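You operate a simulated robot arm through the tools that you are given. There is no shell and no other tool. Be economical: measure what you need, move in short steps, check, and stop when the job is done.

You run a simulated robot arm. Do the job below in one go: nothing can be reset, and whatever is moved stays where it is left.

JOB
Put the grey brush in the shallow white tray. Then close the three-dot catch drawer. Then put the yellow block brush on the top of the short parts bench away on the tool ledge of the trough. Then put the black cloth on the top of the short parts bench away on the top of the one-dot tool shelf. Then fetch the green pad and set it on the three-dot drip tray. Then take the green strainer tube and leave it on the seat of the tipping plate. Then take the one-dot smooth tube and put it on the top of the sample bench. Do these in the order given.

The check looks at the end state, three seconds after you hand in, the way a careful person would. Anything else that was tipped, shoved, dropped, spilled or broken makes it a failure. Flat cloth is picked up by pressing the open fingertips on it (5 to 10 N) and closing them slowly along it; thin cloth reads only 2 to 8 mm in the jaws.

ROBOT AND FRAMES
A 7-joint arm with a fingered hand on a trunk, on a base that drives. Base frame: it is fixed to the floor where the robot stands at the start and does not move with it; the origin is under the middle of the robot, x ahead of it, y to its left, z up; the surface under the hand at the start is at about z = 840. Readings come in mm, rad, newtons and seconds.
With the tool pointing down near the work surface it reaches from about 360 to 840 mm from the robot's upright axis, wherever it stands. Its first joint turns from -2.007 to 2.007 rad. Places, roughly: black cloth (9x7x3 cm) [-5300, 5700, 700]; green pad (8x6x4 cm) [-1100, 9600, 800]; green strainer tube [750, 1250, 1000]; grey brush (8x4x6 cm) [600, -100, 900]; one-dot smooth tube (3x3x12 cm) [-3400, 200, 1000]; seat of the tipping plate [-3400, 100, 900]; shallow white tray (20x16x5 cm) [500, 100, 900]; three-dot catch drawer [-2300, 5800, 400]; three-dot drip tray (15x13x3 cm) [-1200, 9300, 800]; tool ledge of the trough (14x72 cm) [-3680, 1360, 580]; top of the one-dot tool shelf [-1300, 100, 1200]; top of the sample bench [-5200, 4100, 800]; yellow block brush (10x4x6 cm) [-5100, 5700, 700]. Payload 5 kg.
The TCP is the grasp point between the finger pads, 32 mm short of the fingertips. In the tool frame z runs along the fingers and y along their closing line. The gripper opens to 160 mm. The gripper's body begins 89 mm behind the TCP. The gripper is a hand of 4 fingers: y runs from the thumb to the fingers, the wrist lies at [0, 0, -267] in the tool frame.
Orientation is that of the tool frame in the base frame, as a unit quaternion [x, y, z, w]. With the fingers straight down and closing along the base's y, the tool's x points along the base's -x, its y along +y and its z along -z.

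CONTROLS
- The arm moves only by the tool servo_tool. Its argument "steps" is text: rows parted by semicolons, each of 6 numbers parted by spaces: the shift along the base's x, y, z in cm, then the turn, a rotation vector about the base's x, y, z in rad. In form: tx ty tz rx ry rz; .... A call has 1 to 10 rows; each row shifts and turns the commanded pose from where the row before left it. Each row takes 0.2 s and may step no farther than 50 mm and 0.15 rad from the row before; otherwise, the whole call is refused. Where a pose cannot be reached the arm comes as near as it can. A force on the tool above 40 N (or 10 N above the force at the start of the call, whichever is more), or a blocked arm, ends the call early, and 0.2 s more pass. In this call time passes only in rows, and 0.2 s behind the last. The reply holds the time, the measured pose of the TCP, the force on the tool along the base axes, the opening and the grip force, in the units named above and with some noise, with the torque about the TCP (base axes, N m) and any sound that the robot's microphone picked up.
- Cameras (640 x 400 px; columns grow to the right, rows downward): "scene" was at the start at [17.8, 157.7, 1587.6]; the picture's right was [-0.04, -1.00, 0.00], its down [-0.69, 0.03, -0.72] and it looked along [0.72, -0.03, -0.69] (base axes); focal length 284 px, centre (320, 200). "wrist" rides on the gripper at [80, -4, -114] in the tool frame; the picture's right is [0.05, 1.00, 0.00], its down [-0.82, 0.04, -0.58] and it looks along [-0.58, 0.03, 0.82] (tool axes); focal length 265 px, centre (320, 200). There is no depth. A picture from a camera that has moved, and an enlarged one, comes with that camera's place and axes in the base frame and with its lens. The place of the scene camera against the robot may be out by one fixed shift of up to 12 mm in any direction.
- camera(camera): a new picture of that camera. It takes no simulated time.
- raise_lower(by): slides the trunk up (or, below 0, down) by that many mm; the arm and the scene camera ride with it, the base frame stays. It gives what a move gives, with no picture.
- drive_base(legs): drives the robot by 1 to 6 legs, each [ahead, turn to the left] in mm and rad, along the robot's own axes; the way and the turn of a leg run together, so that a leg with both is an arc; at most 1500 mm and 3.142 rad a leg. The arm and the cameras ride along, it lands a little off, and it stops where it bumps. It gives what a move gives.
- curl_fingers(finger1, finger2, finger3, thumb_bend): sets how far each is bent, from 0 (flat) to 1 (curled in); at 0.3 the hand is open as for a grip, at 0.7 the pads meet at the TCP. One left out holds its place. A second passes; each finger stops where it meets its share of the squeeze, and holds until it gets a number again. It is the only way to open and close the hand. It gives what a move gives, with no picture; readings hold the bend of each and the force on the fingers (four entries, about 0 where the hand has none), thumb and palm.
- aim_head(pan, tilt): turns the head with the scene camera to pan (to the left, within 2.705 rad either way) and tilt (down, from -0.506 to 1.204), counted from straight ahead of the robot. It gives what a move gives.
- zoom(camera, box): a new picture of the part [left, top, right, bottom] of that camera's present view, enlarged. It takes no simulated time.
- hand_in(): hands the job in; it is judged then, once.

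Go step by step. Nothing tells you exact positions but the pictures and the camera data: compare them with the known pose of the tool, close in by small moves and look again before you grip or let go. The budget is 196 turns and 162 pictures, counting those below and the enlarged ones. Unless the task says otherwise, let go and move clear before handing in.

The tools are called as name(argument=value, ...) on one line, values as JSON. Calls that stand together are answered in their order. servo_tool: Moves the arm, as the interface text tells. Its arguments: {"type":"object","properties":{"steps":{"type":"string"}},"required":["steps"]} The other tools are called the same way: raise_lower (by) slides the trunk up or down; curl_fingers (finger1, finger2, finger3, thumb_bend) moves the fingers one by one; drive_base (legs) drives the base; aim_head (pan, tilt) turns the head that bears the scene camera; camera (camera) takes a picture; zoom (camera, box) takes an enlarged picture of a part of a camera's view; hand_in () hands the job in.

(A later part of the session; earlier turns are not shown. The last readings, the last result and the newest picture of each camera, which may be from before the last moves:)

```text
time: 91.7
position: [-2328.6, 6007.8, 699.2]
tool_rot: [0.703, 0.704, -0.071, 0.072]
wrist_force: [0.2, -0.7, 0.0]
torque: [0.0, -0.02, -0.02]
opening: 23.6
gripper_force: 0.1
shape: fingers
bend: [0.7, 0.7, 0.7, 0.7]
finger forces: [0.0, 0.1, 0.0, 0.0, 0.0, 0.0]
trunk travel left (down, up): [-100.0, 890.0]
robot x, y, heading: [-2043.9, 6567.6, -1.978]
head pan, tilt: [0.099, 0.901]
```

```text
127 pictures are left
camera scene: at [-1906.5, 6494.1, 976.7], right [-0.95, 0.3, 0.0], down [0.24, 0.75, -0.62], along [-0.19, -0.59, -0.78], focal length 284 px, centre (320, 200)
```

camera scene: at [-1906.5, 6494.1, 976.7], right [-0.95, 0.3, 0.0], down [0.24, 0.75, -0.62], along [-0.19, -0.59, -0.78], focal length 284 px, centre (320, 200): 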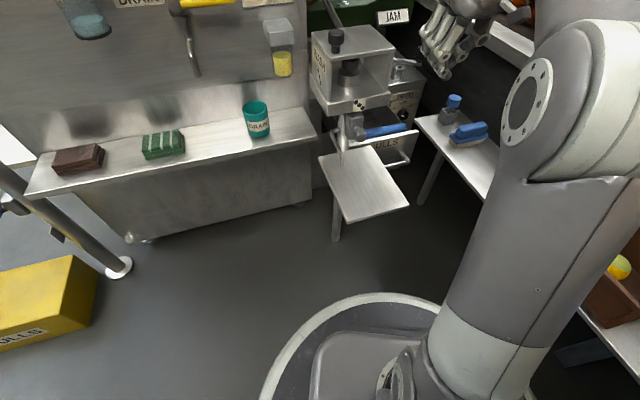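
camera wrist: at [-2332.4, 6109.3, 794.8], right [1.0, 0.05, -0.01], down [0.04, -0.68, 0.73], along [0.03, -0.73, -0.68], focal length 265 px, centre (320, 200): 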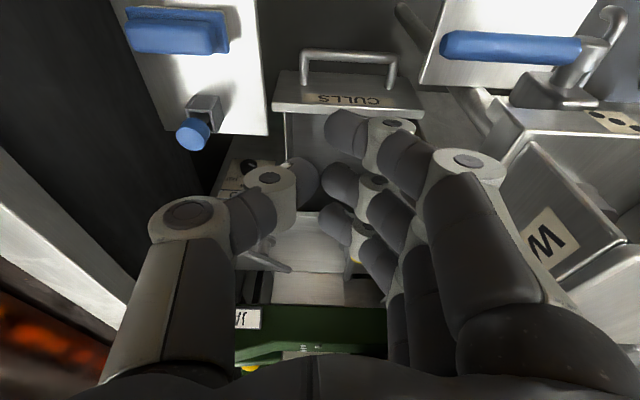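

The fist is about 150 mm wide at finger level and the gap is about 155 mm, so I'll go vertical and centre it at x≈-2303, y≈6002 before descending.

servo_tool(steps="1.2 -0.3 0 0.1 0 0; 1.3 -0.3 0 0.1 0 0; 0 0 -3 0 0 0; 0 0 -3 0 0 0; 0 0 -3 0 0 0")

camera(camera="wrist")

zoom(camera="scene", box=[290, 40, 540, 240])

```text
time: 92.9
position: [-2302.0, 6005.8, 608.0]
tool_rot: [0.707, 0.707, -0.001, 0.0]
wrist_force: [1.4, 0.2, 0.5]
torque: [-0.01, 0.04, 0.0]
opening: 23.6
gripper_force: 0.1
shape: fingers
bend: [0.7, 0.7, 0.7, 0.7]
finger forces: [0.0, 0.0, 0.0, 0.0, 0.0, 0.0]
trunk travel left (down, up): [-100.0, 890.0]
robot x, y, heading: [-2047.5, 6565.1, -1.98]
head pan, tilt: [0.099, 0.901]
```

```text
126 pictures are left
camera wrist: at [-2306.6, 6084.2, 721.6], right [1.0, 0.05, 0.0], down [0.04, -0.81, 0.58], along [0.03, -0.58, -0.82], focal length 265 px, centre (320, 200)
```

wrist: 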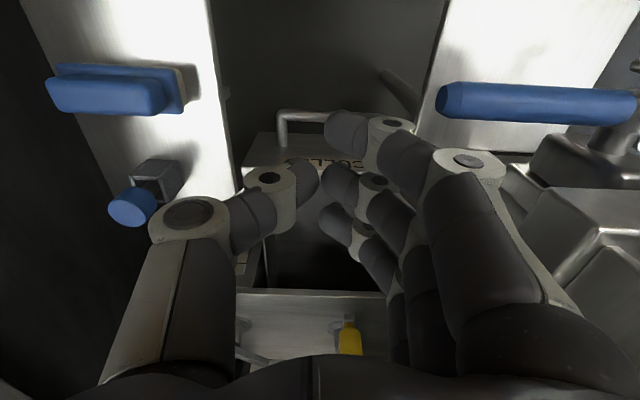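

```text
2.00 times, centred on (415, 140) of scene
camera zoom: at [-1906.5, 6494.0, 976.7], right [-0.95, 0.3, 0.0], down [0.24, 0.75, -0.62], along [-0.19, -0.59, -0.78], focal length 567 px, centre (130, 320)
```

zoom: 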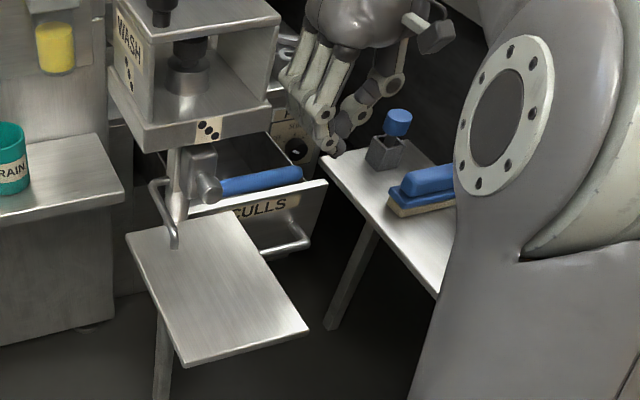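

The near finger would hit the lever. I'll raise a little, fold the thumb in and see what shape the hand makes; then I can shift left over the bench edge and push with the fingers only.

servo_tool(steps="-1 0 4 0 0 0; -1 0 4 0 0 0")

curl_fingers(finger1=0.5, finger2=0.5, finger3=0.5, thumb_bend=1.0)

camera(camera="wrist")

curl_fingers(finger1=1.0)

camera(camera="wrist")

```text
time: 93.5
position: [-2320.7, 6004.8, 687.5]
tool_rot: [0.707, 0.707, 0.0, -0.001]
wrist_force: [1.1, -0.6, -1.1]
torque: [0.0, 0.02, 0.02]
opening: 23.7
gripper_force: 0.2
shape: fingers
bend: [0.7, 0.7, 0.7, 0.7]
finger forces: [0.0, 0.0, 0.0, 0.0, 0.0, 0.0]
trunk travel left (down, up): [-100.0, 890.0]
robot x, y, heading: [-2046.5, 6570.1, -1.981]
head pan, tilt: [0.099, 0.901]
```

```text
time: 94.5
position: [-2320.6, 6004.1, 687.9]
tool_rot: [0.707, 0.707, 0.001, 0.001]
wrist_force: [0.1, 0.0, -0.7]
torque: [-0.02, 0.02, 0.02]
opening: 51.7
gripper_force: 0.2
shape: fingers
bend: [0.5, 0.5, 0.5, 1.0]
finger forces: [0.0, 0.0, 0.0, 0.1, 0.0, 0.0]
trunk travel left (down, up): [-100.0, 890.0]
robot x, y, heading: [-2045.1, 6568.4, -1.98]
head pan, tilt: [0.099, 0.901]
```

```text
124 pictures are left
camera wrist: at [-2325.5, 6084.0, 801.8], right [1.0, 0.05, 0.0], down [0.04, -0.81, 0.58], along [0.03, -0.58, -0.82], focal length 265 px, centre (320, 200)
```

wrist: 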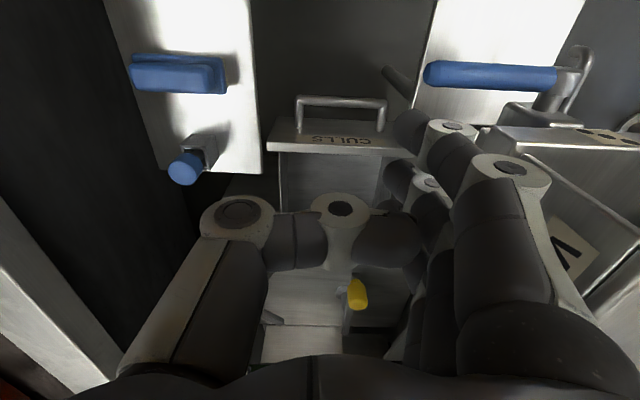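

```text
time: 95.5
position: [-2320.8, 6004.8, 687.1]
tool_rot: [0.708, 0.707, 0.0, 0.002]
wrist_force: [-0.2, -0.2, -0.5]
torque: [-0.03, 0.0, 0.0]
opening: 50.2
gripper_force: 0.0
shape: fingers
bend: [1.0, 0.5, 0.5, 1.0]
finger forces: [0.0, 0.1, 0.0, 0.1, 0.0, 0.0]
trunk travel left (down, up): [-100.0, 890.0]
robot x, y, heading: [-2046.8, 6567.1, -1.979]
head pan, tilt: [0.099, 0.901]
```

```text
123 pictures are left
camera wrist: at [-2325.6, 6084.0, 801.8], right [1.0, 0.05, 0.0], down [0.04, -0.81, 0.58], along [0.03, -0.58, -0.82], focal length 265 px, centre (320, 200)
```

wrist: 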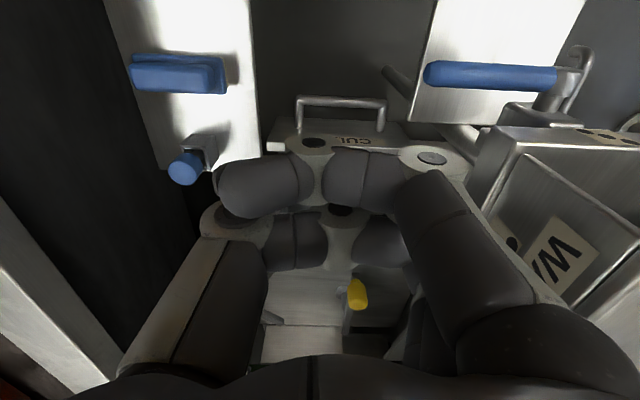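

Finger1 is the near one. I'll fold finger1 and the thumb, leave fingers 2 and 3 down as pushers, and move to x≈-2335, y≈6018 before lowering.

curl_fingers(finger1=1.0, finger2=0.6, finger3=0.6, thumb_bend=1.0)

servo_tool(steps="-1.4 1.4 -3 0 0 0; 0 0 -4 0 0 0; 0 0 -3.5 0 0 0")

camera(camera="wrist")

zoom(camera="scene", box=[330, 40, 490, 200])

```text
time: 96.5
position: [-2320.6, 6005.1, 688.3]
tool_rot: [0.707, 0.707, 0.0, 0.002]
wrist_force: [-0.1, 0.1, 0.3]
torque: [-0.01, 0.02, 0.01]
opening: 49.7
gripper_force: 0.1
shape: fingers
bend: [1.0, 0.58, 0.6, 1.0]
finger forces: [0.0, 0.1, 0.0, 0.1, 0.0, 0.1]
trunk travel left (down, up): [-100.0, 890.0]
robot x, y, heading: [-2045.9, 6567.7, -1.979]
head pan, tilt: [0.099, 0.901]
```

```text
time: 97.3
position: [-2336.8, 6019.3, 585.3]
tool_rot: [0.707, 0.707, 0.0, 0.001]
wrist_force: [0.5, 0.2, 1.0]
torque: [0.0, 0.03, -0.01]
opening: 49.2
gripper_force: 0.1
shape: fingers
bend: [1.0, 0.58, 0.6, 1.0]
finger forces: [0.0, 0.0, 0.1, 0.1, 0.0, 0.1]
trunk travel left (down, up): [-100.0, 890.0]
robot x, y, heading: [-2046.6, 6566.7, -1.974]
head pan, tilt: [0.099, 0.901]
```

```text
122 pictures are left
camera wrist: at [-2341.2, 6097.7, 699.2], right [1.0, 0.05, 0.0], down [0.04, -0.81, 0.58], along [0.03, -0.58, -0.82], focal length 265 px, centre (320, 200)
```

wrist: 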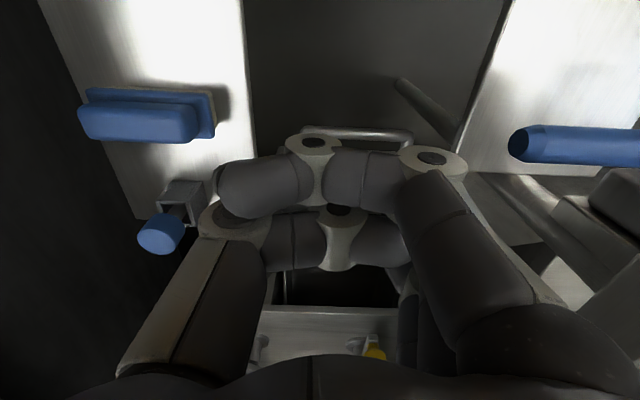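

```text
2.50 times, centred on (410, 120) of scene
camera zoom: at [-1906.5, 6494.0, 976.7], right [-0.95, 0.3, 0.0], down [0.24, 0.75, -0.62], along [-0.19, -0.59, -0.78], focal length 709 px, centre (95, 400)
```

zoom: 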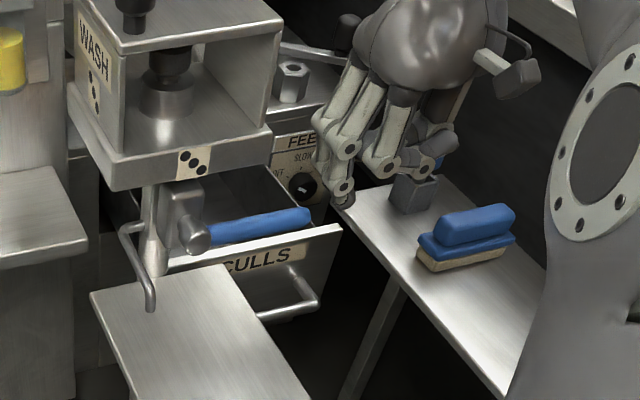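

The bottle top is only about z 560, so the hand passes above it. Lowering gently to about z=520.

servo_tool(steps="0 0 -2 0 0 0; 0 0 -1.5 0 0 0; 0 0 -1 0 0 0; 0 0 -0.7 0 0 0; 0 0 -0.7 0 0 0; 0 0 -0.5 0 0 0")

camera(camera="wrist")

zoom(camera="scene", box=[330, 40, 490, 200])

```text
time: 98.7
position: [-2336.6, 6018.0, 519.0]
tool_rot: [0.707, 0.707, -0.001, 0.001]
wrist_force: [-0.6, 0.4, 0.0]
torque: [-0.03, 0.03, 0.03]
opening: 49.7
gripper_force: 0.1
shape: fingers
bend: [1.0, 0.58, 0.6, 1.0]
finger forces: [0.1, 0.0, 0.1, 0.0, 0.1, 0.1]
trunk travel left (down, up): [-100.0, 890.0]
robot x, y, heading: [-2046.6, 6569.4, -1.974]
head pan, tilt: [0.099, 0.901]
```

```text
120 pictures are left
camera wrist: at [-2341.3, 6097.9, 633.2], right [1.0, 0.05, 0.0], down [0.04, -0.81, 0.58], along [0.03, -0.58, -0.82], focal length 265 px, centre (320, 200)
```

wrist: 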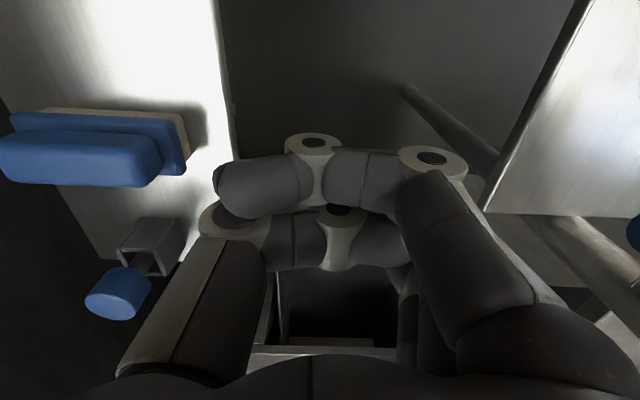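

```text
2.50 times, centred on (410, 120) of scene
camera zoom: at [-1906.6, 6493.9, 976.7], right [-0.95, 0.3, 0.0], down [0.24, 0.75, -0.62], along [-0.19, -0.59, -0.78], focal length 709 px, centre (95, 400)
```

zoom: 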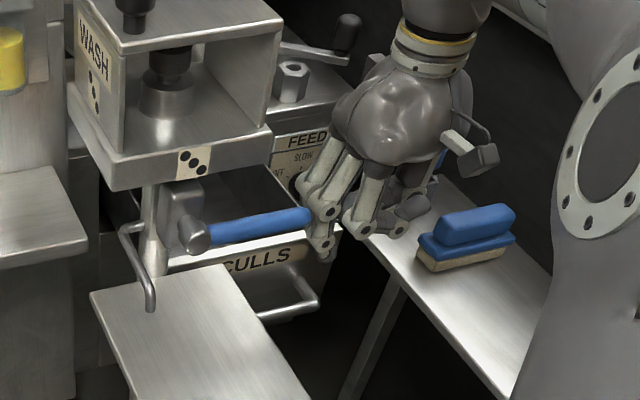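

The fingertip overlaps the drawer's front panel just below its lip. Pushing gently toward -y.

servo_tool(steps="0 -1 0 0 0 0; 0 -1 0 0 0 0; 0 -1 0 0 0 0; 0 -1 0 0 0 0")

zoom(camera="scene", box=[330, 40, 490, 200])

```text
time: 99.7
position: [-2336.6, 5978.9, 518.6]
tool_rot: [0.707, 0.707, 0.0, 0.001]
wrist_force: [0.0, 0.0, 0.3]
torque: [-0.01, 0.01, 0.0]
opening: 49.6
gripper_force: 0.0
shape: fingers
bend: [1.0, 0.58, 0.6, 1.0]
finger forces: [0.0, 0.1, 0.0, 0.0, 0.1, 0.0]
trunk travel left (down, up): [-100.0, 890.0]
robot x, y, heading: [-2050.2, 6570.8, -1.973]
head pan, tilt: [0.099, 0.901]
```

```text
2.50 times, centred on (410, 120) of scene
camera zoom: at [-1906.6, 6493.9, 976.7], right [-0.95, 0.3, 0.0], down [0.24, 0.75, -0.62], along [-0.19, -0.59, -0.78], focal length 709 px, centre (95, 400)
```

zoom: 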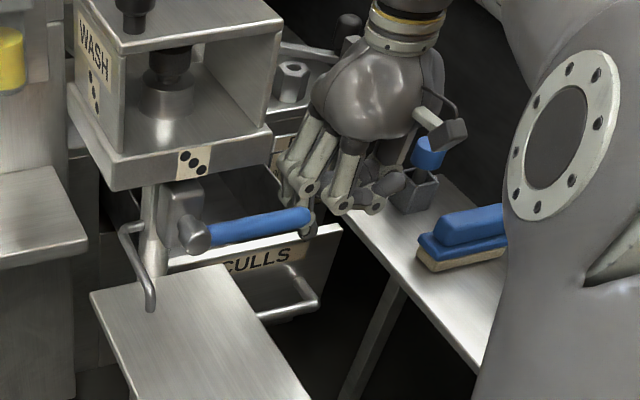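

The tips slid over the lip. Backing off, going ~25 mm lower and pushing again.

servo_tool(steps="0 2.2 0 0 0 0; 0 2.2 0 0 0 0; 0 0 -1 0 0 0; 0 0 -0.8 0 0 0; 0 0 -0.7 0 0 0; 0 0 -0.5 0 0 0")

zoom(camera="scene", box=[330, 40, 490, 200])

```text
time: 101.1
position: [-2335.9, 6022.6, 488.8]
tool_rot: [0.707, 0.707, 0.0, 0.001]
wrist_force: [-0.4, 0.1, -0.3]
torque: [-0.05, -0.01, -0.05]
opening: 49.7
gripper_force: 0.0
shape: fingers
bend: [1.0, 0.58, 0.6, 1.0]
finger forces: [0.0, 0.0, 0.1, 0.0, 0.0, 0.0]
trunk travel left (down, up): [-100.0, 890.0]
robot x, y, heading: [-2046.5, 6568.6, -1.975]
head pan, tilt: [0.099, 0.901]
```

```text
2.50 times, centred on (410, 120) of scene
camera zoom: at [-1906.6, 6493.9, 976.7], right [-0.95, 0.3, 0.0], down [0.24, 0.75, -0.62], along [-0.19, -0.59, -0.78], focal length 709 px, centre (95, 400)
```

zoom: 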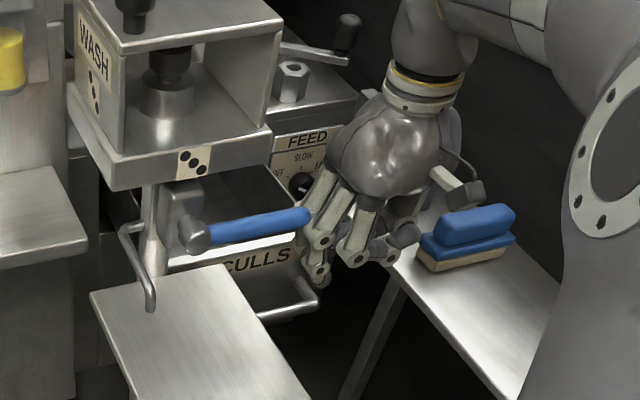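

servo_tool(steps="0 -1 0 0 0 0; 0 -1 0 0 0 0; 0 -1 0 0 0 0; 0 -1 0 0 0 0; 0 -1 0 0 0 0; 0 -1 0 0 0 0")

zoom(camera="scene", box=[330, 40, 490, 200])

```text
time: 102.5
position: [-2337.1, 5962.8, 489.1]
tool_rot: [0.707, 0.707, 0.0, 0.002]
wrist_force: [0.2, -0.5, 1.1]
torque: [-0.03, -0.01, -0.01]
opening: 49.4
gripper_force: 0.1
shape: fingers
bend: [1.0, 0.58, 0.6, 1.0]
finger forces: [0.0, 0.0, 0.1, 0.1, 0.0, 0.0]
trunk travel left (down, up): [-100.0, 890.0]
robot x, y, heading: [-2044.4, 6569.0, -1.975]
head pan, tilt: [0.099, 0.901]
```

```text
2.50 times, centred on (410, 120) of scene
camera zoom: at [-1906.5, 6494.0, 976.7], right [-0.95, 0.3, 0.0], down [0.24, 0.75, -0.62], along [-0.19, -0.59, -0.78], focal length 709 px, centre (95, 400)
```

zoom: 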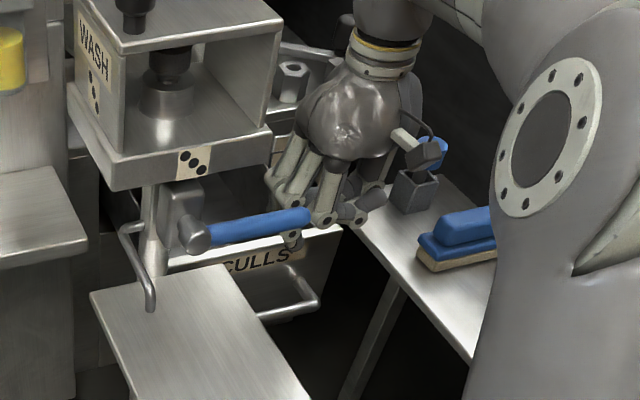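

servo_tool(steps="0 -1 0 0 0 0; 0 -1 0 0 0 0; 0 -1 0 0 0 0; 0 -1 0 0 0 0")

zoom(camera="scene", box=[330, 40, 490, 200])

camera(camera="wrist")

```text
time: 103.5
position: [-2335.3, 5921.8, 488.0]
tool_rot: [0.707, 0.707, -0.001, 0.001]
wrist_force: [0.4, 0.2, -0.9]
torque: [0.0, 0.03, -0.03]
opening: 49.6
gripper_force: 0.1
shape: fingers
bend: [1.0, 0.58, 0.6, 1.0]
finger forces: [0.0, 0.0, 0.0, 0.0, 0.0, 0.1]
trunk travel left (down, up): [-100.0, 890.0]
robot x, y, heading: [-2047.9, 6569.3, -1.976]
head pan, tilt: [0.099, 0.901]
```

```text
2.50 times, centred on (410, 120) of scene
camera zoom: at [-1906.6, 6493.9, 976.7], right [-0.95, 0.3, 0.0], down [0.24, 0.75, -0.62], along [-0.19, -0.59, -0.78], focal length 709 px, centre (95, 400)
```

zoom: 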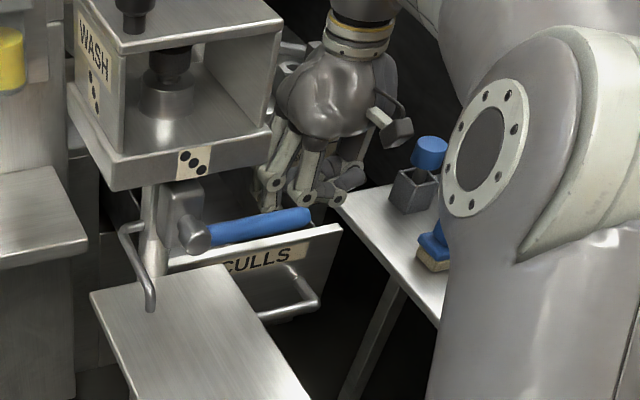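

```text
114 pictures are left
camera wrist: at [-2340.4, 6001.6, 602.2], right [1.0, 0.05, 0.0], down [0.04, -0.81, 0.58], along [0.03, -0.58, -0.82], focal length 265 px, centre (320, 200)
```

wrist: 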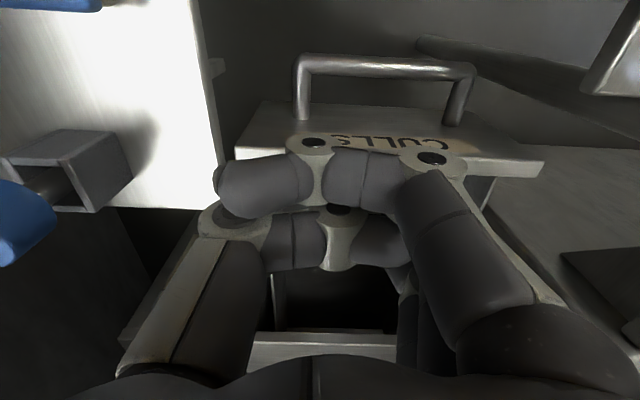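

Re-triangulating with wrist views only: the lip top is really at z≈435, y≈5915 and the bench at ≈450, so I was too high. I'll back off, go down to about z=440 in front of the lip, and push there.

servo_tool(steps="0 0 2.5 0 0 0; 1 2.5 0 0 0 0; 1 2.5 0 0 0 0; 0.5 1.5 0 0 0 0")

camera(camera="wrist")

```text
time: 104.5
position: [-2309.7, 5987.5, 513.1]
tool_rot: [0.707, 0.707, 0.0, 0.0]
wrist_force: [-0.2, -0.4, -0.5]
torque: [0.02, 0.01, -0.01]
opening: 49.5
gripper_force: 0.0
shape: fingers
bend: [1.0, 0.58, 0.6, 1.0]
finger forces: [0.0, 0.0, 0.1, 0.0, 0.0, 0.1]
trunk travel left (down, up): [-100.0, 890.0]
robot x, y, heading: [-2046.5, 6571.1, -1.979]
head pan, tilt: [0.099, 0.901]
```

```text
113 pictures are left
camera wrist: at [-2315.3, 6066.8, 627.3], right [1.0, 0.05, 0.0], down [0.04, -0.81, 0.58], along [0.03, -0.58, -0.82], focal length 265 px, centre (320, 200)
```

wrist: 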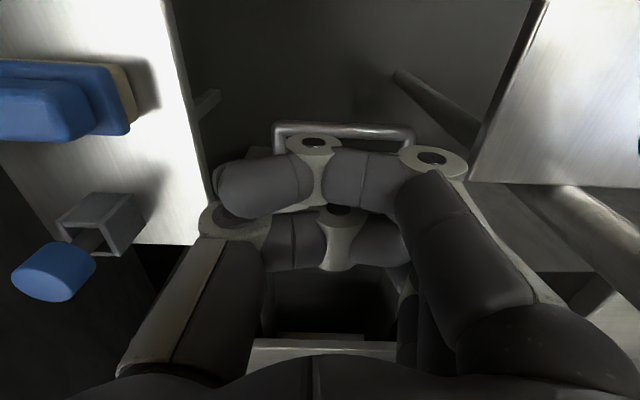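

servo_tool(steps="0 0 -2 0 0 0; 0 0 -2 0 0 0; 0 0 -1.5 0 0 0; 0 0 -0.7 0 0 0")

servo_tool(steps="0 -1 0 0 0 0; 0 -1 0 0 0 0; 0 -1 0 0 0 0")

camera(camera="wrist")

zoom(camera="scene", box=[330, 40, 490, 200])

```text
time: 105.5
position: [-2311.7, 5987.1, 452.0]
tool_rot: [0.708, 0.706, 0.0, 0.001]
wrist_force: [-1.6, 0.1, 0.1]
torque: [-0.01, -0.03, 0.05]
opening: 49.6
gripper_force: 0.0
shape: fingers
bend: [1.0, 0.58, 0.6, 1.0]
finger forces: [0.1, 0.1, 0.1, 0.0, 0.0, 0.0]
trunk travel left (down, up): [-100.0, 890.0]
robot x, y, heading: [-2046.2, 6567.5, -1.976]
head pan, tilt: [0.099, 0.901]
```

```text
time: 106.3
position: [-2311.0, 5956.1, 451.3]
tool_rot: [0.707, 0.707, -0.001, 0.001]
wrist_force: [0.4, -0.2, -0.1]
torque: [0.0, 0.0, 0.02]
opening: 49.7
gripper_force: 0.1
shape: fingers
bend: [1.0, 0.58, 0.6, 1.0]
finger forces: [0.0, 0.1, 0.2, 0.1, 0.0, 0.0]
trunk travel left (down, up): [-100.0, 890.0]
robot x, y, heading: [-2046.6, 6567.7, -1.973]
head pan, tilt: [0.099, 0.901]
```

```text
112 pictures are left
camera wrist: at [-2315.6, 6035.4, 566.1], right [1.0, 0.05, 0.0], down [0.04, -0.81, 0.58], along [0.03, -0.58, -0.82], focal length 265 px, centre (320, 200)
```

wrist: 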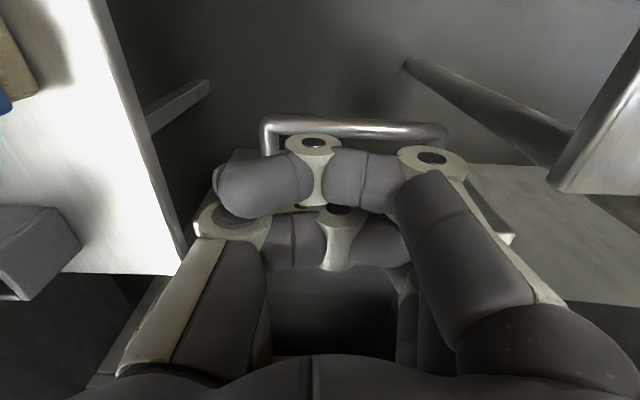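

```text
2.50 times, centred on (410, 120) of scene
camera zoom: at [-1906.6, 6493.9, 976.7], right [-0.95, 0.3, 0.0], down [0.24, 0.75, -0.62], along [-0.19, -0.59, -0.78], focal length 709 px, centre (95, 400)
```

zoom: 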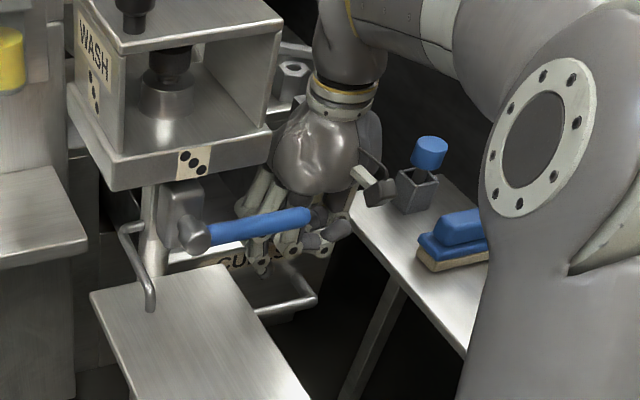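

Fingertips now overlap the front panel below the lip. Pushing on.

servo_tool(steps="0 -1 0 0 0 0; 0 -1 0 0 0 0; 0 -1 0 0 0 0; 0 -1 0 0 0 0; 0 -1 0 0 0 0")

zoom(camera="scene", box=[330, 40, 490, 200])

camera(camera="wrist")

```text
time: 107.5
position: [-2311.4, 5907.4, 452.2]
tool_rot: [0.707, 0.707, 0.0, 0.001]
wrist_force: [0.6, -1.0, -0.6]
torque: [0.03, -0.01, 0.05]
opening: 49.2
gripper_force: 0.3
shape: fingers
bend: [1.0, 0.58, 0.6, 1.0]
finger forces: [0.0, 0.0, 0.5, 0.0, 0.0, 0.0]
trunk travel left (down, up): [-100.0, 890.0]
robot x, y, heading: [-2045.5, 6567.7, -1.974]
head pan, tilt: [0.099, 0.901]
```

```text
2.50 times, centred on (410, 120) of scene
camera zoom: at [-1906.6, 6493.9, 976.7], right [-0.95, 0.3, 0.0], down [0.24, 0.75, -0.62], along [-0.19, -0.59, -0.78], focal length 709 px, centre (95, 400)
```

zoom: 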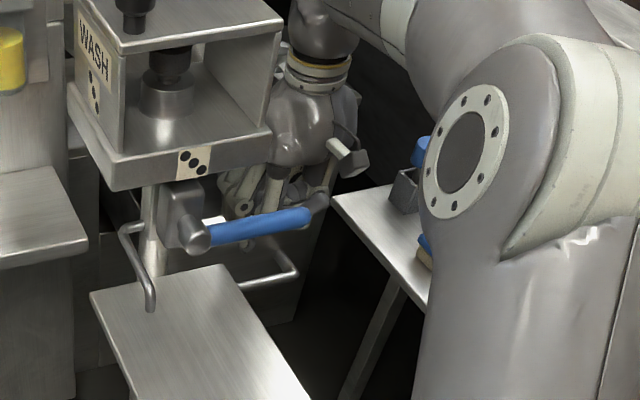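

```text
109 pictures are left
camera wrist: at [-2316.6, 5986.8, 566.1], right [1.0, 0.05, 0.0], down [0.04, -0.81, 0.58], along [0.03, -0.58, -0.82], focal length 265 px, centre (320, 200)
```

wrist: 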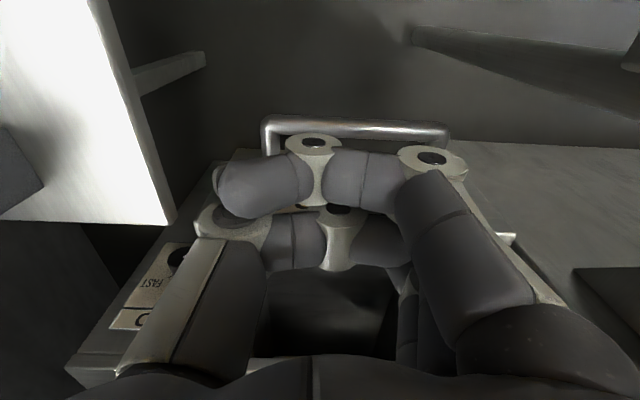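

The drawer now moves with the hand. I keep pushing until it bottoms out.

servo_tool(steps="0 -1 0 0 0 0; 0 -1 0 0 0 0; 0 -1 0 0 0 0; 0 -1 0 0 0 0; 0 -1 0 0 0 0; 0 -1 0 0 0 0")

camera(camera="wrist")

camera(camera="scene")

```text
time: 108.9
position: [-2312.2, 5847.7, 452.7]
tool_rot: [0.707, 0.707, 0.0, 0.002]
wrist_force: [0.4, 0.7, 0.0]
torque: [0.02, 0.0, 0.02]
opening: 49.6
gripper_force: 0.1
shape: fingers
bend: [1.0, 0.58, 0.6, 1.0]
finger forces: [0.1, 0.0, 0.5, 0.1, 0.0, 0.1]
trunk travel left (down, up): [-100.0, 890.0]
robot x, y, heading: [-2048.6, 6567.6, -1.979]
head pan, tilt: [0.099, 0.901]
```

```text
108 pictures are left
camera wrist: at [-2317.1, 5926.9, 566.9], right [1.0, 0.05, 0.0], down [0.04, -0.81, 0.58], along [0.03, -0.58, -0.82], focal length 265 px, centre (320, 200)
```

wrist: 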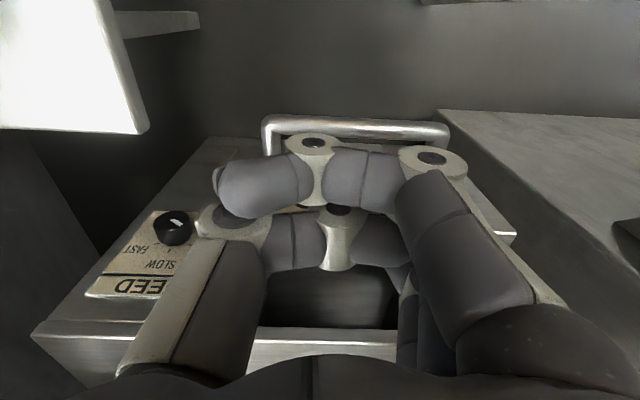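

```text
107 pictures are left
camera scene: at [-1906.6, 6493.9, 976.7], right [-0.95, 0.3, 0.0], down [0.24, 0.75, -0.62], along [-0.19, -0.59, -0.78], focal length 284 px, centre (320, 200)
```

scene: 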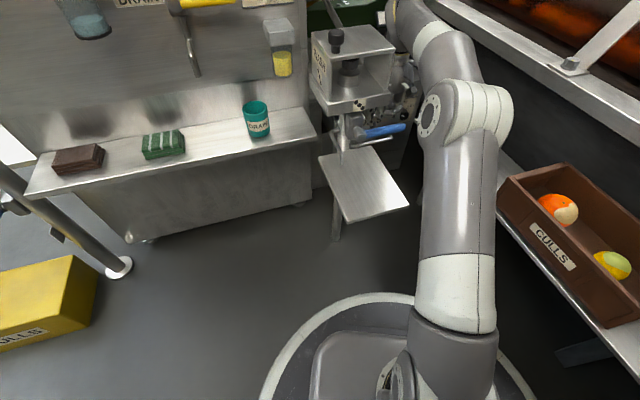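

Still moving freely; the housing face is at about y≈5695, so ~10 cm remain. I'll tilt the hand back slightly for clearance and keep pushing.

servo_tool(steps="0 -0.5 0 -0.1 0 0; 0 -0.5 0 -0.1 0 0; 0 -0.5 0 -0.1 0 0; 0 -1 0 0 0 0; 0 -1 0 0 0 0; 0 -1 0 0 0 0; 0 -1 0 0 0 0")

camera(camera="wrist")

zoom(camera="scene", box=[300, 0, 500, 220])

```text
time: 110.5
position: [-2310.9, 5792.5, 450.8]
tool_rot: [0.699, 0.699, -0.106, 0.106]
wrist_force: [-0.4, 0.6, 0.3]
torque: [0.02, -0.02, -0.01]
opening: 49.6
gripper_force: 0.6
shape: fingers
bend: [1.0, 0.58, 0.6, 1.0]
finger forces: [0.0, 0.0, 0.8, 0.0, 0.0, 0.0]
trunk travel left (down, up): [-100.0, 890.0]
robot x, y, heading: [-2050.4, 6568.9, -1.981]
head pan, tilt: [0.099, 0.901]
```

```text
106 pictures are left
camera wrist: at [-2316.1, 5901.5, 536.9], right [1.0, 0.05, -0.01], down [0.04, -0.61, 0.79], along [0.03, -0.79, -0.61], focal length 265 px, centre (320, 200)
```

wrist: 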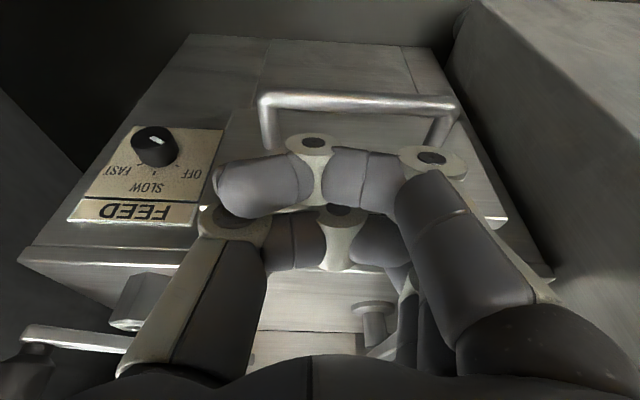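

```text
1.82 times, centred on (400, 110) of scene
camera zoom: at [-1906.6, 6493.9, 976.7], right [-0.95, 0.3, 0.0], down [0.24, 0.75, -0.62], along [-0.19, -0.59, -0.78], focal length 515 px, centre (174, 364)
```

zoom: 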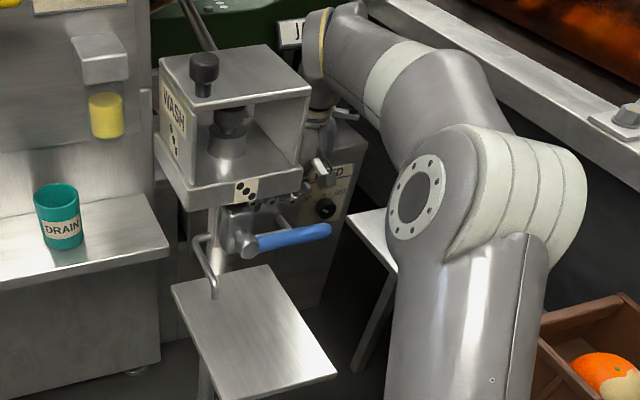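

zoom(camera="wrist", box=[180, 60, 580, 310])

```text
1.60 times, centred on (380, 185) of wrist
camera zoom: at [-2316.1, 5901.5, 536.9], right [1.0, 0.05, -0.01], down [0.04, -0.61, 0.79], along [0.03, -0.79, -0.61], focal length 425 px, centre (224, 224)
```

zoom: 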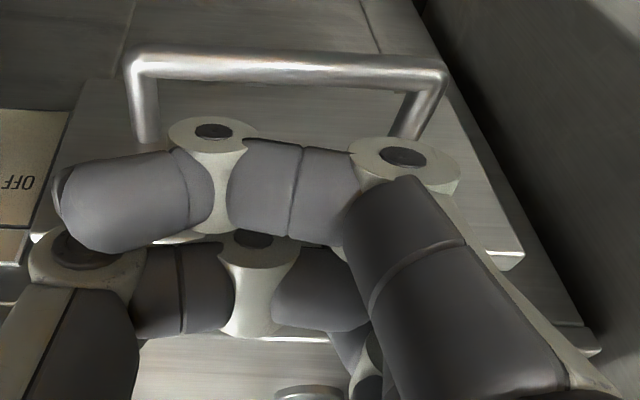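

About 45 mm remain; a valve stands just behind the drawer on the housing top, so I tilt back a bit more and push the last bit gently.

servo_tool(steps="0 0 0 -0.1 0 0; 0 0 0 -0.1 0 0; 0 -1 0 0 0 0; 0 -0.7 0 0 0 0; 0 -0.7 0 0 0 0")

camera(camera="wrist")

```text
time: 111.7
position: [-2310.9, 5768.9, 452.2]
tool_rot: [0.685, 0.685, -0.175, 0.175]
wrist_force: [0.2, 0.7, 0.7]
torque: [0.04, 0.01, 0.02]
opening: 49.4
gripper_force: 0.2
shape: fingers
bend: [1.0, 0.59, 0.6, 1.0]
finger forces: [0.1, 0.6, 0.0, 0.0, 0.0, 0.1]
trunk travel left (down, up): [-100.0, 890.0]
robot x, y, heading: [-2048.1, 6567.7, -1.979]
head pan, tilt: [0.099, 0.901]
```

```text
103 pictures are left
camera wrist: at [-2315.2, 5892.5, 513.4], right [1.0, 0.05, -0.02], down [0.04, -0.44, 0.9], along [0.03, -0.9, -0.44], focal length 265 px, centre (320, 200)
```

wrist: 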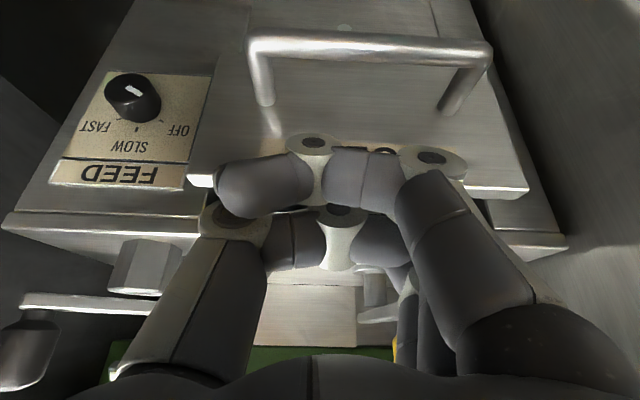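

servo_tool(steps="0 -0.7 0 0 0 0; 0 -0.7 0 0 0 0; 0 -0.7 0 0 0 0; 0 -0.7 0 0 0 0; 0 -0.7 0 0 0 0")

camera(camera="wrist")

```text
time: 112.8
position: [-2312.2, 5742.7, 449.4]
tool_rot: [0.687, 0.685, -0.171, 0.173]
wrist_force: [0.5, 1.9, 1.1]
torque: [0.0, -0.04, 0.07]
opening: 49.5
gripper_force: 2.3
shape: fingers
bend: [1.0, 0.59, 0.6, 1.0]
finger forces: [0.0, 0.2, 4.6, 0.0, 0.1, 0.0]
trunk travel left (down, up): [-100.0, 890.0]
robot x, y, heading: [-2046.8, 6567.1, -1.982]
head pan, tilt: [0.099, 0.901]
stopped in row 5: the force on the tool passed its limit at 52 N (the readings are from after the stop); the commanded pose is now the measured one
```

```text
102 pictures are left
camera wrist: at [-2316.6, 5865.2, 512.7], right [1.0, 0.04, -0.02], down [0.04, -0.45, 0.89], along [0.03, -0.89, -0.45], focal length 265 px, centre (320, 200)
```

wrist: 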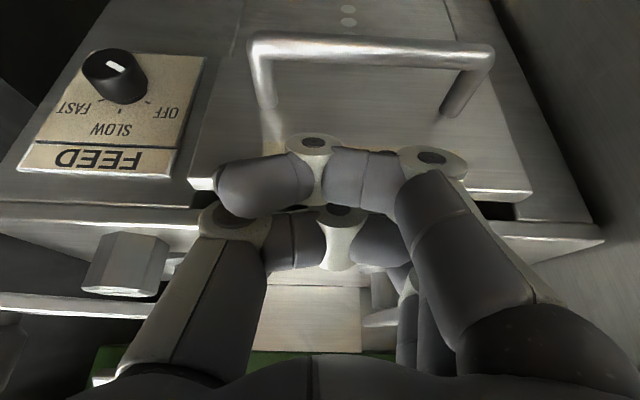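

Finger 3 rode over the lip and hit the housing; the drawer still has a small gap. I'll back off, straighten, drop lower and push on the handle bar instead.

servo_tool(steps="0 2 1 0.1 0 0; 0 3 1 0.1 0 0; 0.5 3 0 0.1 0 0; 0.5 3 0 0.1 0 0; 0.5 3 0 0.1 0 0; 0 2 0 0 0 0; 0 0 -2 0 0 0; 0 0 -2 0 0 0; 0 0 -2 0 0 0; 0 0 -0.7 0 0 0")

camera(camera="wrist")

```text
time: 115.0
position: [-2295.8, 5901.9, 402.4]
tool_rot: [0.708, 0.707, 0.004, -0.003]
wrist_force: [0.2, -0.2, -0.6]
torque: [0.03, 0.02, 0.0]
opening: 49.5
gripper_force: 0.2
shape: fingers
bend: [1.0, 0.59, 0.6, 1.0]
finger forces: [0.0, 0.0, 0.1, 0.1, 0.0, 0.0]
trunk travel left (down, up): [-100.0, 890.0]
robot x, y, heading: [-2046.9, 6572.0, -1.981]
head pan, tilt: [0.099, 0.901]
```

```text
101 pictures are left
camera wrist: at [-2300.8, 5979.7, 517.3], right [1.0, 0.05, 0.0], down [0.04, -0.82, 0.57], along [0.03, -0.57, -0.82], focal length 265 px, centre (320, 200)
```

wrist: 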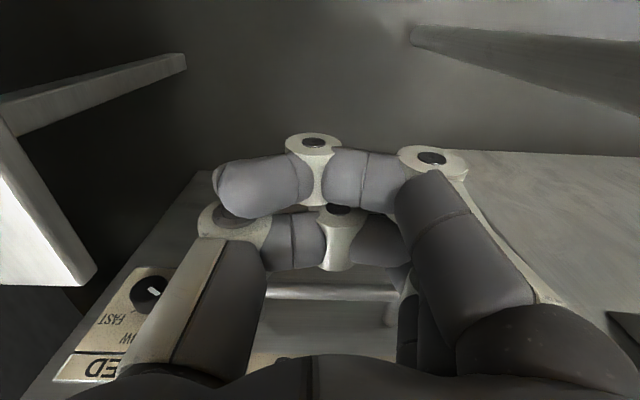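

servo_tool(steps="0 -2 0 0 0 0; 0 -1.5 0 0 0 0; 0 -1 0 0 0 0; 0 -1 0 0 0 0; 0 -0.7 0 0 0 0; 0 -0.7 0 0 0 0; 0 -0.7 0 0 0 0; 0 -0.7 0 0 0 0")

camera(camera="wrist")

```text
time: 116.8
position: [-2295.8, 5818.8, 403.6]
tool_rot: [0.708, 0.706, 0.004, -0.003]
wrist_force: [-0.3, -0.5, 0.2]
torque: [0.03, -0.01, 0.0]
opening: 49.3
gripper_force: 0.1
shape: fingers
bend: [1.0, 0.59, 0.6, 1.0]
finger forces: [0.0, 0.0, 0.0, 0.0, 0.1, 0.1]
trunk travel left (down, up): [-100.0, 890.0]
robot x, y, heading: [-2048.1, 6570.8, -1.979]
head pan, tilt: [0.099, 0.901]
```

```text
100 pictures are left
camera wrist: at [-2301.2, 5896.7, 517.1], right [1.0, 0.05, 0.0], down [0.04, -0.82, 0.57], along [0.03, -0.57, -0.82], focal length 265 px, centre (320, 200)
```

wrist: 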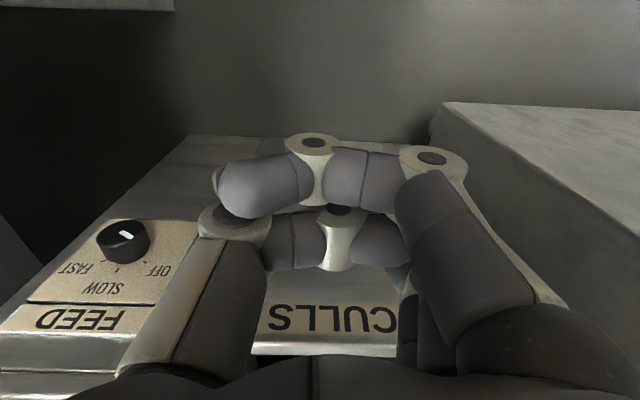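

servo_tool(steps="0 -0.7 0 0 0 0; 0 -0.7 0 0 0 0; 0 -0.7 0 0 0 0; 0 -0.7 0 0 0 0; 0 -0.7 0 0 0 0; 0 -0.7 0 0 0 0; 0 -0.7 0 0 0 0; 0 -0.7 0 0 0 0")

camera(camera="wrist")

```text
time: 118.6
position: [-2308.1, 5796.9, 413.3]
tool_rot: [0.714, 0.7, -0.001, 0.006]
wrist_force: [-0.2, 0.3, 0.5]
torque: [-0.01, 0.0, 0.02]
opening: 49.4
gripper_force: 0.0
shape: fingers
bend: [1.0, 0.59, 0.6, 1.0]
finger forces: [0.0, 0.0, 0.0, 0.0, 0.0, 0.0]
out of reach, approached as far as the arm can: row 5, 6, 7, 8
trunk travel left (down, up): [-100.0, 890.0]
robot x, y, heading: [-2047.6, 6567.2, -1.992]
head pan, tilt: [0.099, 0.901]
```

```text
99 pictures are left
camera wrist: at [-2312.1, 5876.2, 526.4], right [1.0, 0.03, 0.01], down [0.02, -0.81, 0.58], along [0.02, -0.58, -0.81], focal length 265 px, centre (320, 200)
```

wrist: 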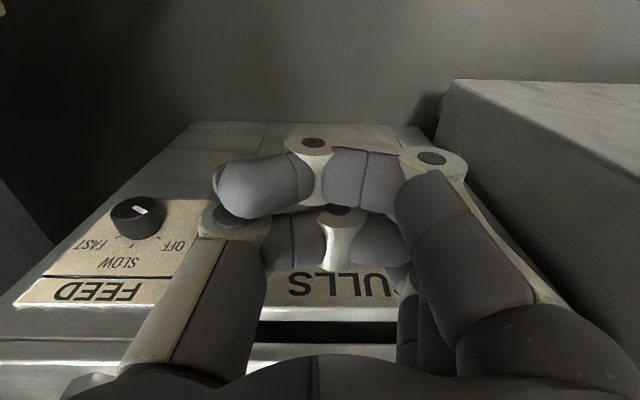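

A ~15 mm gap remains but the vertical hand is out of reach. I'll tilt (which extends the reach) but keep lower than before so the tips stay under the lip.

servo_tool(steps="0.8 2 0.5 -0.1 0 0; 0 1 0.5 -0.1 0 0; 0 1 0 -0.1 0 0; 0 0 0 -0.1 0 0; 0 0 0 -0.1 0 0")

camera(camera="wrist")

```text
time: 119.8
position: [-2285.0, 5826.4, 411.5]
tool_rot: [0.686, 0.685, -0.171, 0.174]
wrist_force: [0.4, 0.2, 0.1]
torque: [-0.02, 0.02, 0.0]
opening: 49.6
gripper_force: 0.0
shape: fingers
bend: [1.0, 0.59, 0.6, 1.0]
finger forces: [0.1, 0.1, 0.0, 0.0, 0.0, 0.0]
trunk travel left (down, up): [-100.0, 890.0]
robot x, y, heading: [-2048.8, 6571.1, -1.979]
head pan, tilt: [0.099, 0.901]
```

```text
98 pictures are left
camera wrist: at [-2288.2, 5949.7, 474.3], right [1.0, 0.04, -0.02], down [0.04, -0.45, 0.89], along [0.03, -0.89, -0.45], focal length 265 px, centre (320, 200)
```

wrist: 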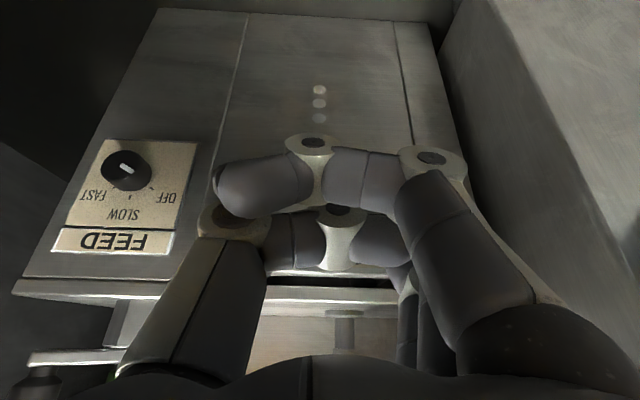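

servo_tool(steps="0 -1 0.5 0 0 0; 0 -0.7 0.3 0 0 0; 0 -0.7 0 0 0 0; 0 -0.7 0 0 0 0; 0 -0.7 0 0 0 0; 0 -0.7 0 0 0 0; 0 -0.7 0 0 0 0")

camera(camera="wrist")

```text
time: 121.4
position: [-2286.0, 5774.1, 419.2]
tool_rot: [0.687, 0.685, -0.171, 0.173]
wrist_force: [-0.2, 1.3, 0.1]
torque: [0.03, 0.03, 0.02]
opening: 49.5
gripper_force: 0.1
shape: fingers
bend: [1.0, 0.59, 0.6, 1.0]
finger forces: [0.0, 0.1, 0.0, 0.0, 0.0, 0.0]
trunk travel left (down, up): [-100.0, 890.0]
robot x, y, heading: [-2047.3, 6570.6, -1.975]
head pan, tilt: [0.099, 0.901]
```

```text
97 pictures are left
camera wrist: at [-2290.2, 5896.8, 482.7], right [1.0, 0.04, -0.02], down [0.04, -0.45, 0.89], along [0.03, -0.89, -0.45], focal length 265 px, centre (320, 200)
```

wrist: 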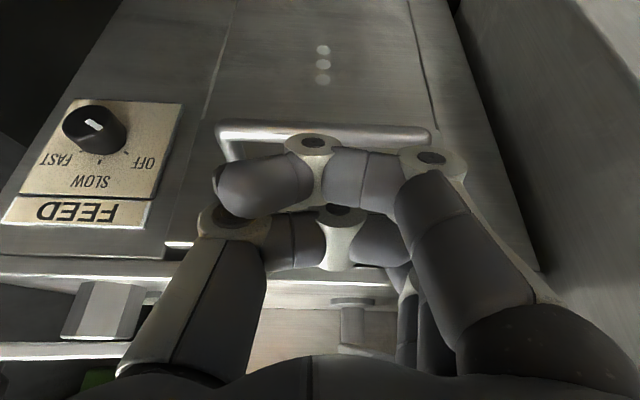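

servo_tool(steps="0 -0.6 0 0 0 0; 0 -0.6 0 0 0 0; 0 -0.6 0 0 0 0; 0 -0.6 0 0 0 0; 0 -0.6 0 0 0 0")

camera(camera="wrist")

```text
time: 122.4
position: [-2285.7, 5755.2, 417.4]
tool_rot: [0.689, 0.685, -0.166, 0.17]
wrist_force: [1.7, 11.8, 3.1]
torque: [0.06, -0.11, 0.47]
opening: 49.4
gripper_force: 6.1
shape: fingers
bend: [1.0, 0.59, 0.61, 1.0]
finger forces: [0.0, 0.0, 12.0, 0.0, 0.1, 0.0]
trunk travel left (down, up): [-100.0, 890.0]
robot x, y, heading: [-2047.9, 6567.2, -1.984]
head pan, tilt: [0.099, 0.901]
stopped in row 4: the force on the tool passed its limit at 48 N (the readings are from after the stop); the commanded pose is now the measured one
```

```text
96 pictures are left
camera wrist: at [-2289.9, 5879.2, 481.5], right [1.0, 0.04, -0.02], down [0.03, -0.46, 0.89], along [0.03, -0.89, -0.46], focal length 265 px, centre (320, 200)
```

wrist: 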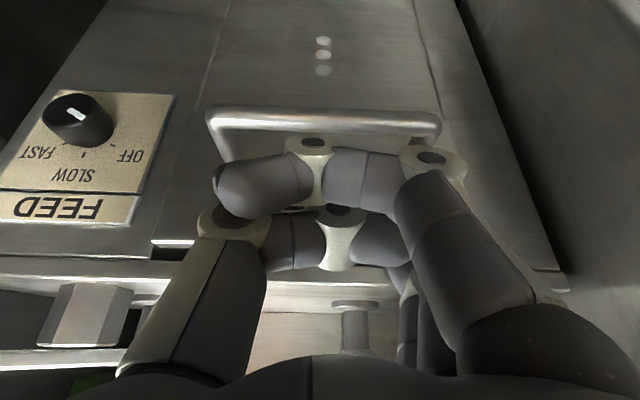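

servo_tool(steps="0 2 0 0 0 0; 0 4 0 0 0 0; 0 4 0 0 0 0; 0 3 0 0 0 0")

camera(camera="wrist")

```text
time: 123.4
position: [-2282.0, 5887.5, 415.9]
tool_rot: [0.688, 0.685, -0.166, 0.17]
wrist_force: [0.2, 0.2, -1.2]
torque: [0.01, -0.04, -0.03]
opening: 49.2
gripper_force: 0.0
shape: fingers
bend: [1.0, 0.59, 0.6, 1.0]
finger forces: [0.0, 0.0, 0.0, 0.1, 0.0, 0.0]
trunk travel left (down, up): [-100.0, 890.0]
robot x, y, heading: [-2046.9, 6567.0, -1.981]
head pan, tilt: [0.099, 0.901]
```

```text
95 pictures are left
camera wrist: at [-2287.2, 6010.4, 480.0], right [1.0, 0.04, -0.02], down [0.04, -0.46, 0.89], along [0.03, -0.89, -0.46], focal length 265 px, centre (320, 200)
```

wrist: 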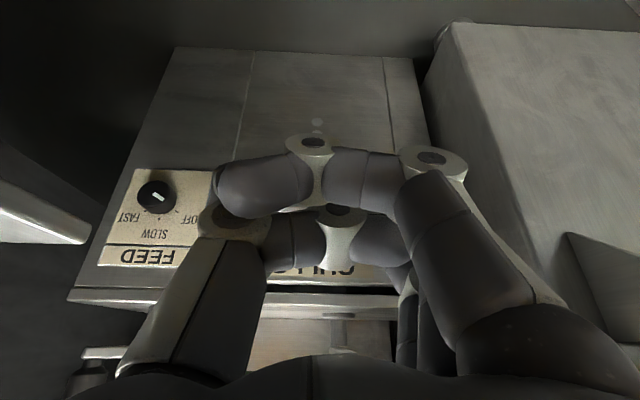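

servo_tool(steps="-1.5 1 3 0.1 0 0; -1.5 1 3 0.1 0 0; -1.5 1 3 0.1 0 0; 0 0 4 0.1 0 0; 0 0 4 0.1 0 0; 0 0 4 0 0 0")

curl_fingers(finger1=0.3, finger2=0.3, finger3=0.3, thumb_bend=0.3)

camera(camera="wrist")

```text
time: 124.8
position: [-2331.4, 5915.2, 628.5]
tool_rot: [0.708, 0.706, 0.009, -0.006]
wrist_force: [0.3, 0.0, -0.9]
torque: [0.06, -0.01, 0.0]
opening: 49.2
gripper_force: 0.1
shape: fingers
bend: [1.0, 0.59, 0.6, 1.0]
finger forces: [0.1, 0.0, 0.1, 0.0, 0.0, 0.0]
trunk travel left (down, up): [-100.0, 890.0]
robot x, y, heading: [-2046.8, 6570.5, -1.977]
head pan, tilt: [0.099, 0.901]
```

```text
time: 125.8
position: [-2331.3, 5915.4, 629.1]
tool_rot: [0.709, 0.705, 0.009, -0.006]
wrist_force: [0.2, 0.3, 0.3]
torque: [0.06, 0.03, 0.0]
opening: 170.1
gripper_force: 0.1
shape: fingers
bend: [0.3, 0.3, 0.3, 0.3]
finger forces: [0.0, 0.1, 0.1, 0.0, 0.0, 0.0]
trunk travel left (down, up): [-100.0, 890.0]
robot x, y, heading: [-2045.7, 6569.7, -1.979]
head pan, tilt: [0.099, 0.901]
```

```text
94 pictures are left
camera wrist: at [-2335.9, 5993.1, 744.8], right [1.0, 0.05, 0.01], down [0.04, -0.83, 0.56], along [0.03, -0.56, -0.83], focal length 265 px, centre (320, 200)
```

wrist: 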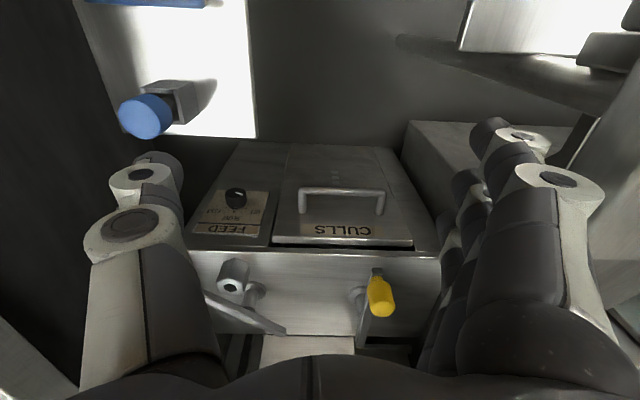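

zoom(camera="wrist", box=[180, 130, 460, 300])

```text
2.29 times, centred on (320, 215) of wrist
camera zoom: at [-2335.9, 5993.1, 744.8], right [1.0, 0.05, 0.01], down [0.04, -0.83, 0.56], along [0.03, -0.56, -0.83], focal length 607 px, centre (320, 166)
```

zoom: 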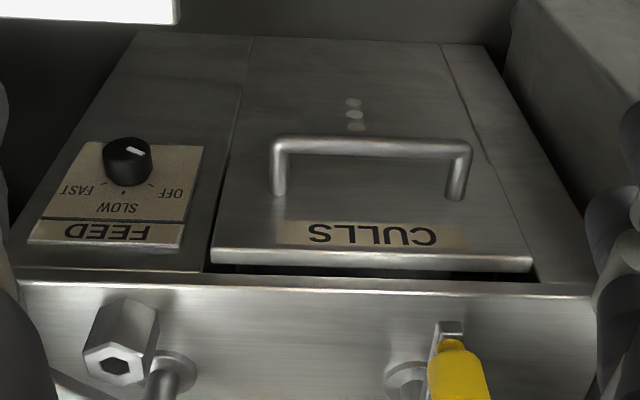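

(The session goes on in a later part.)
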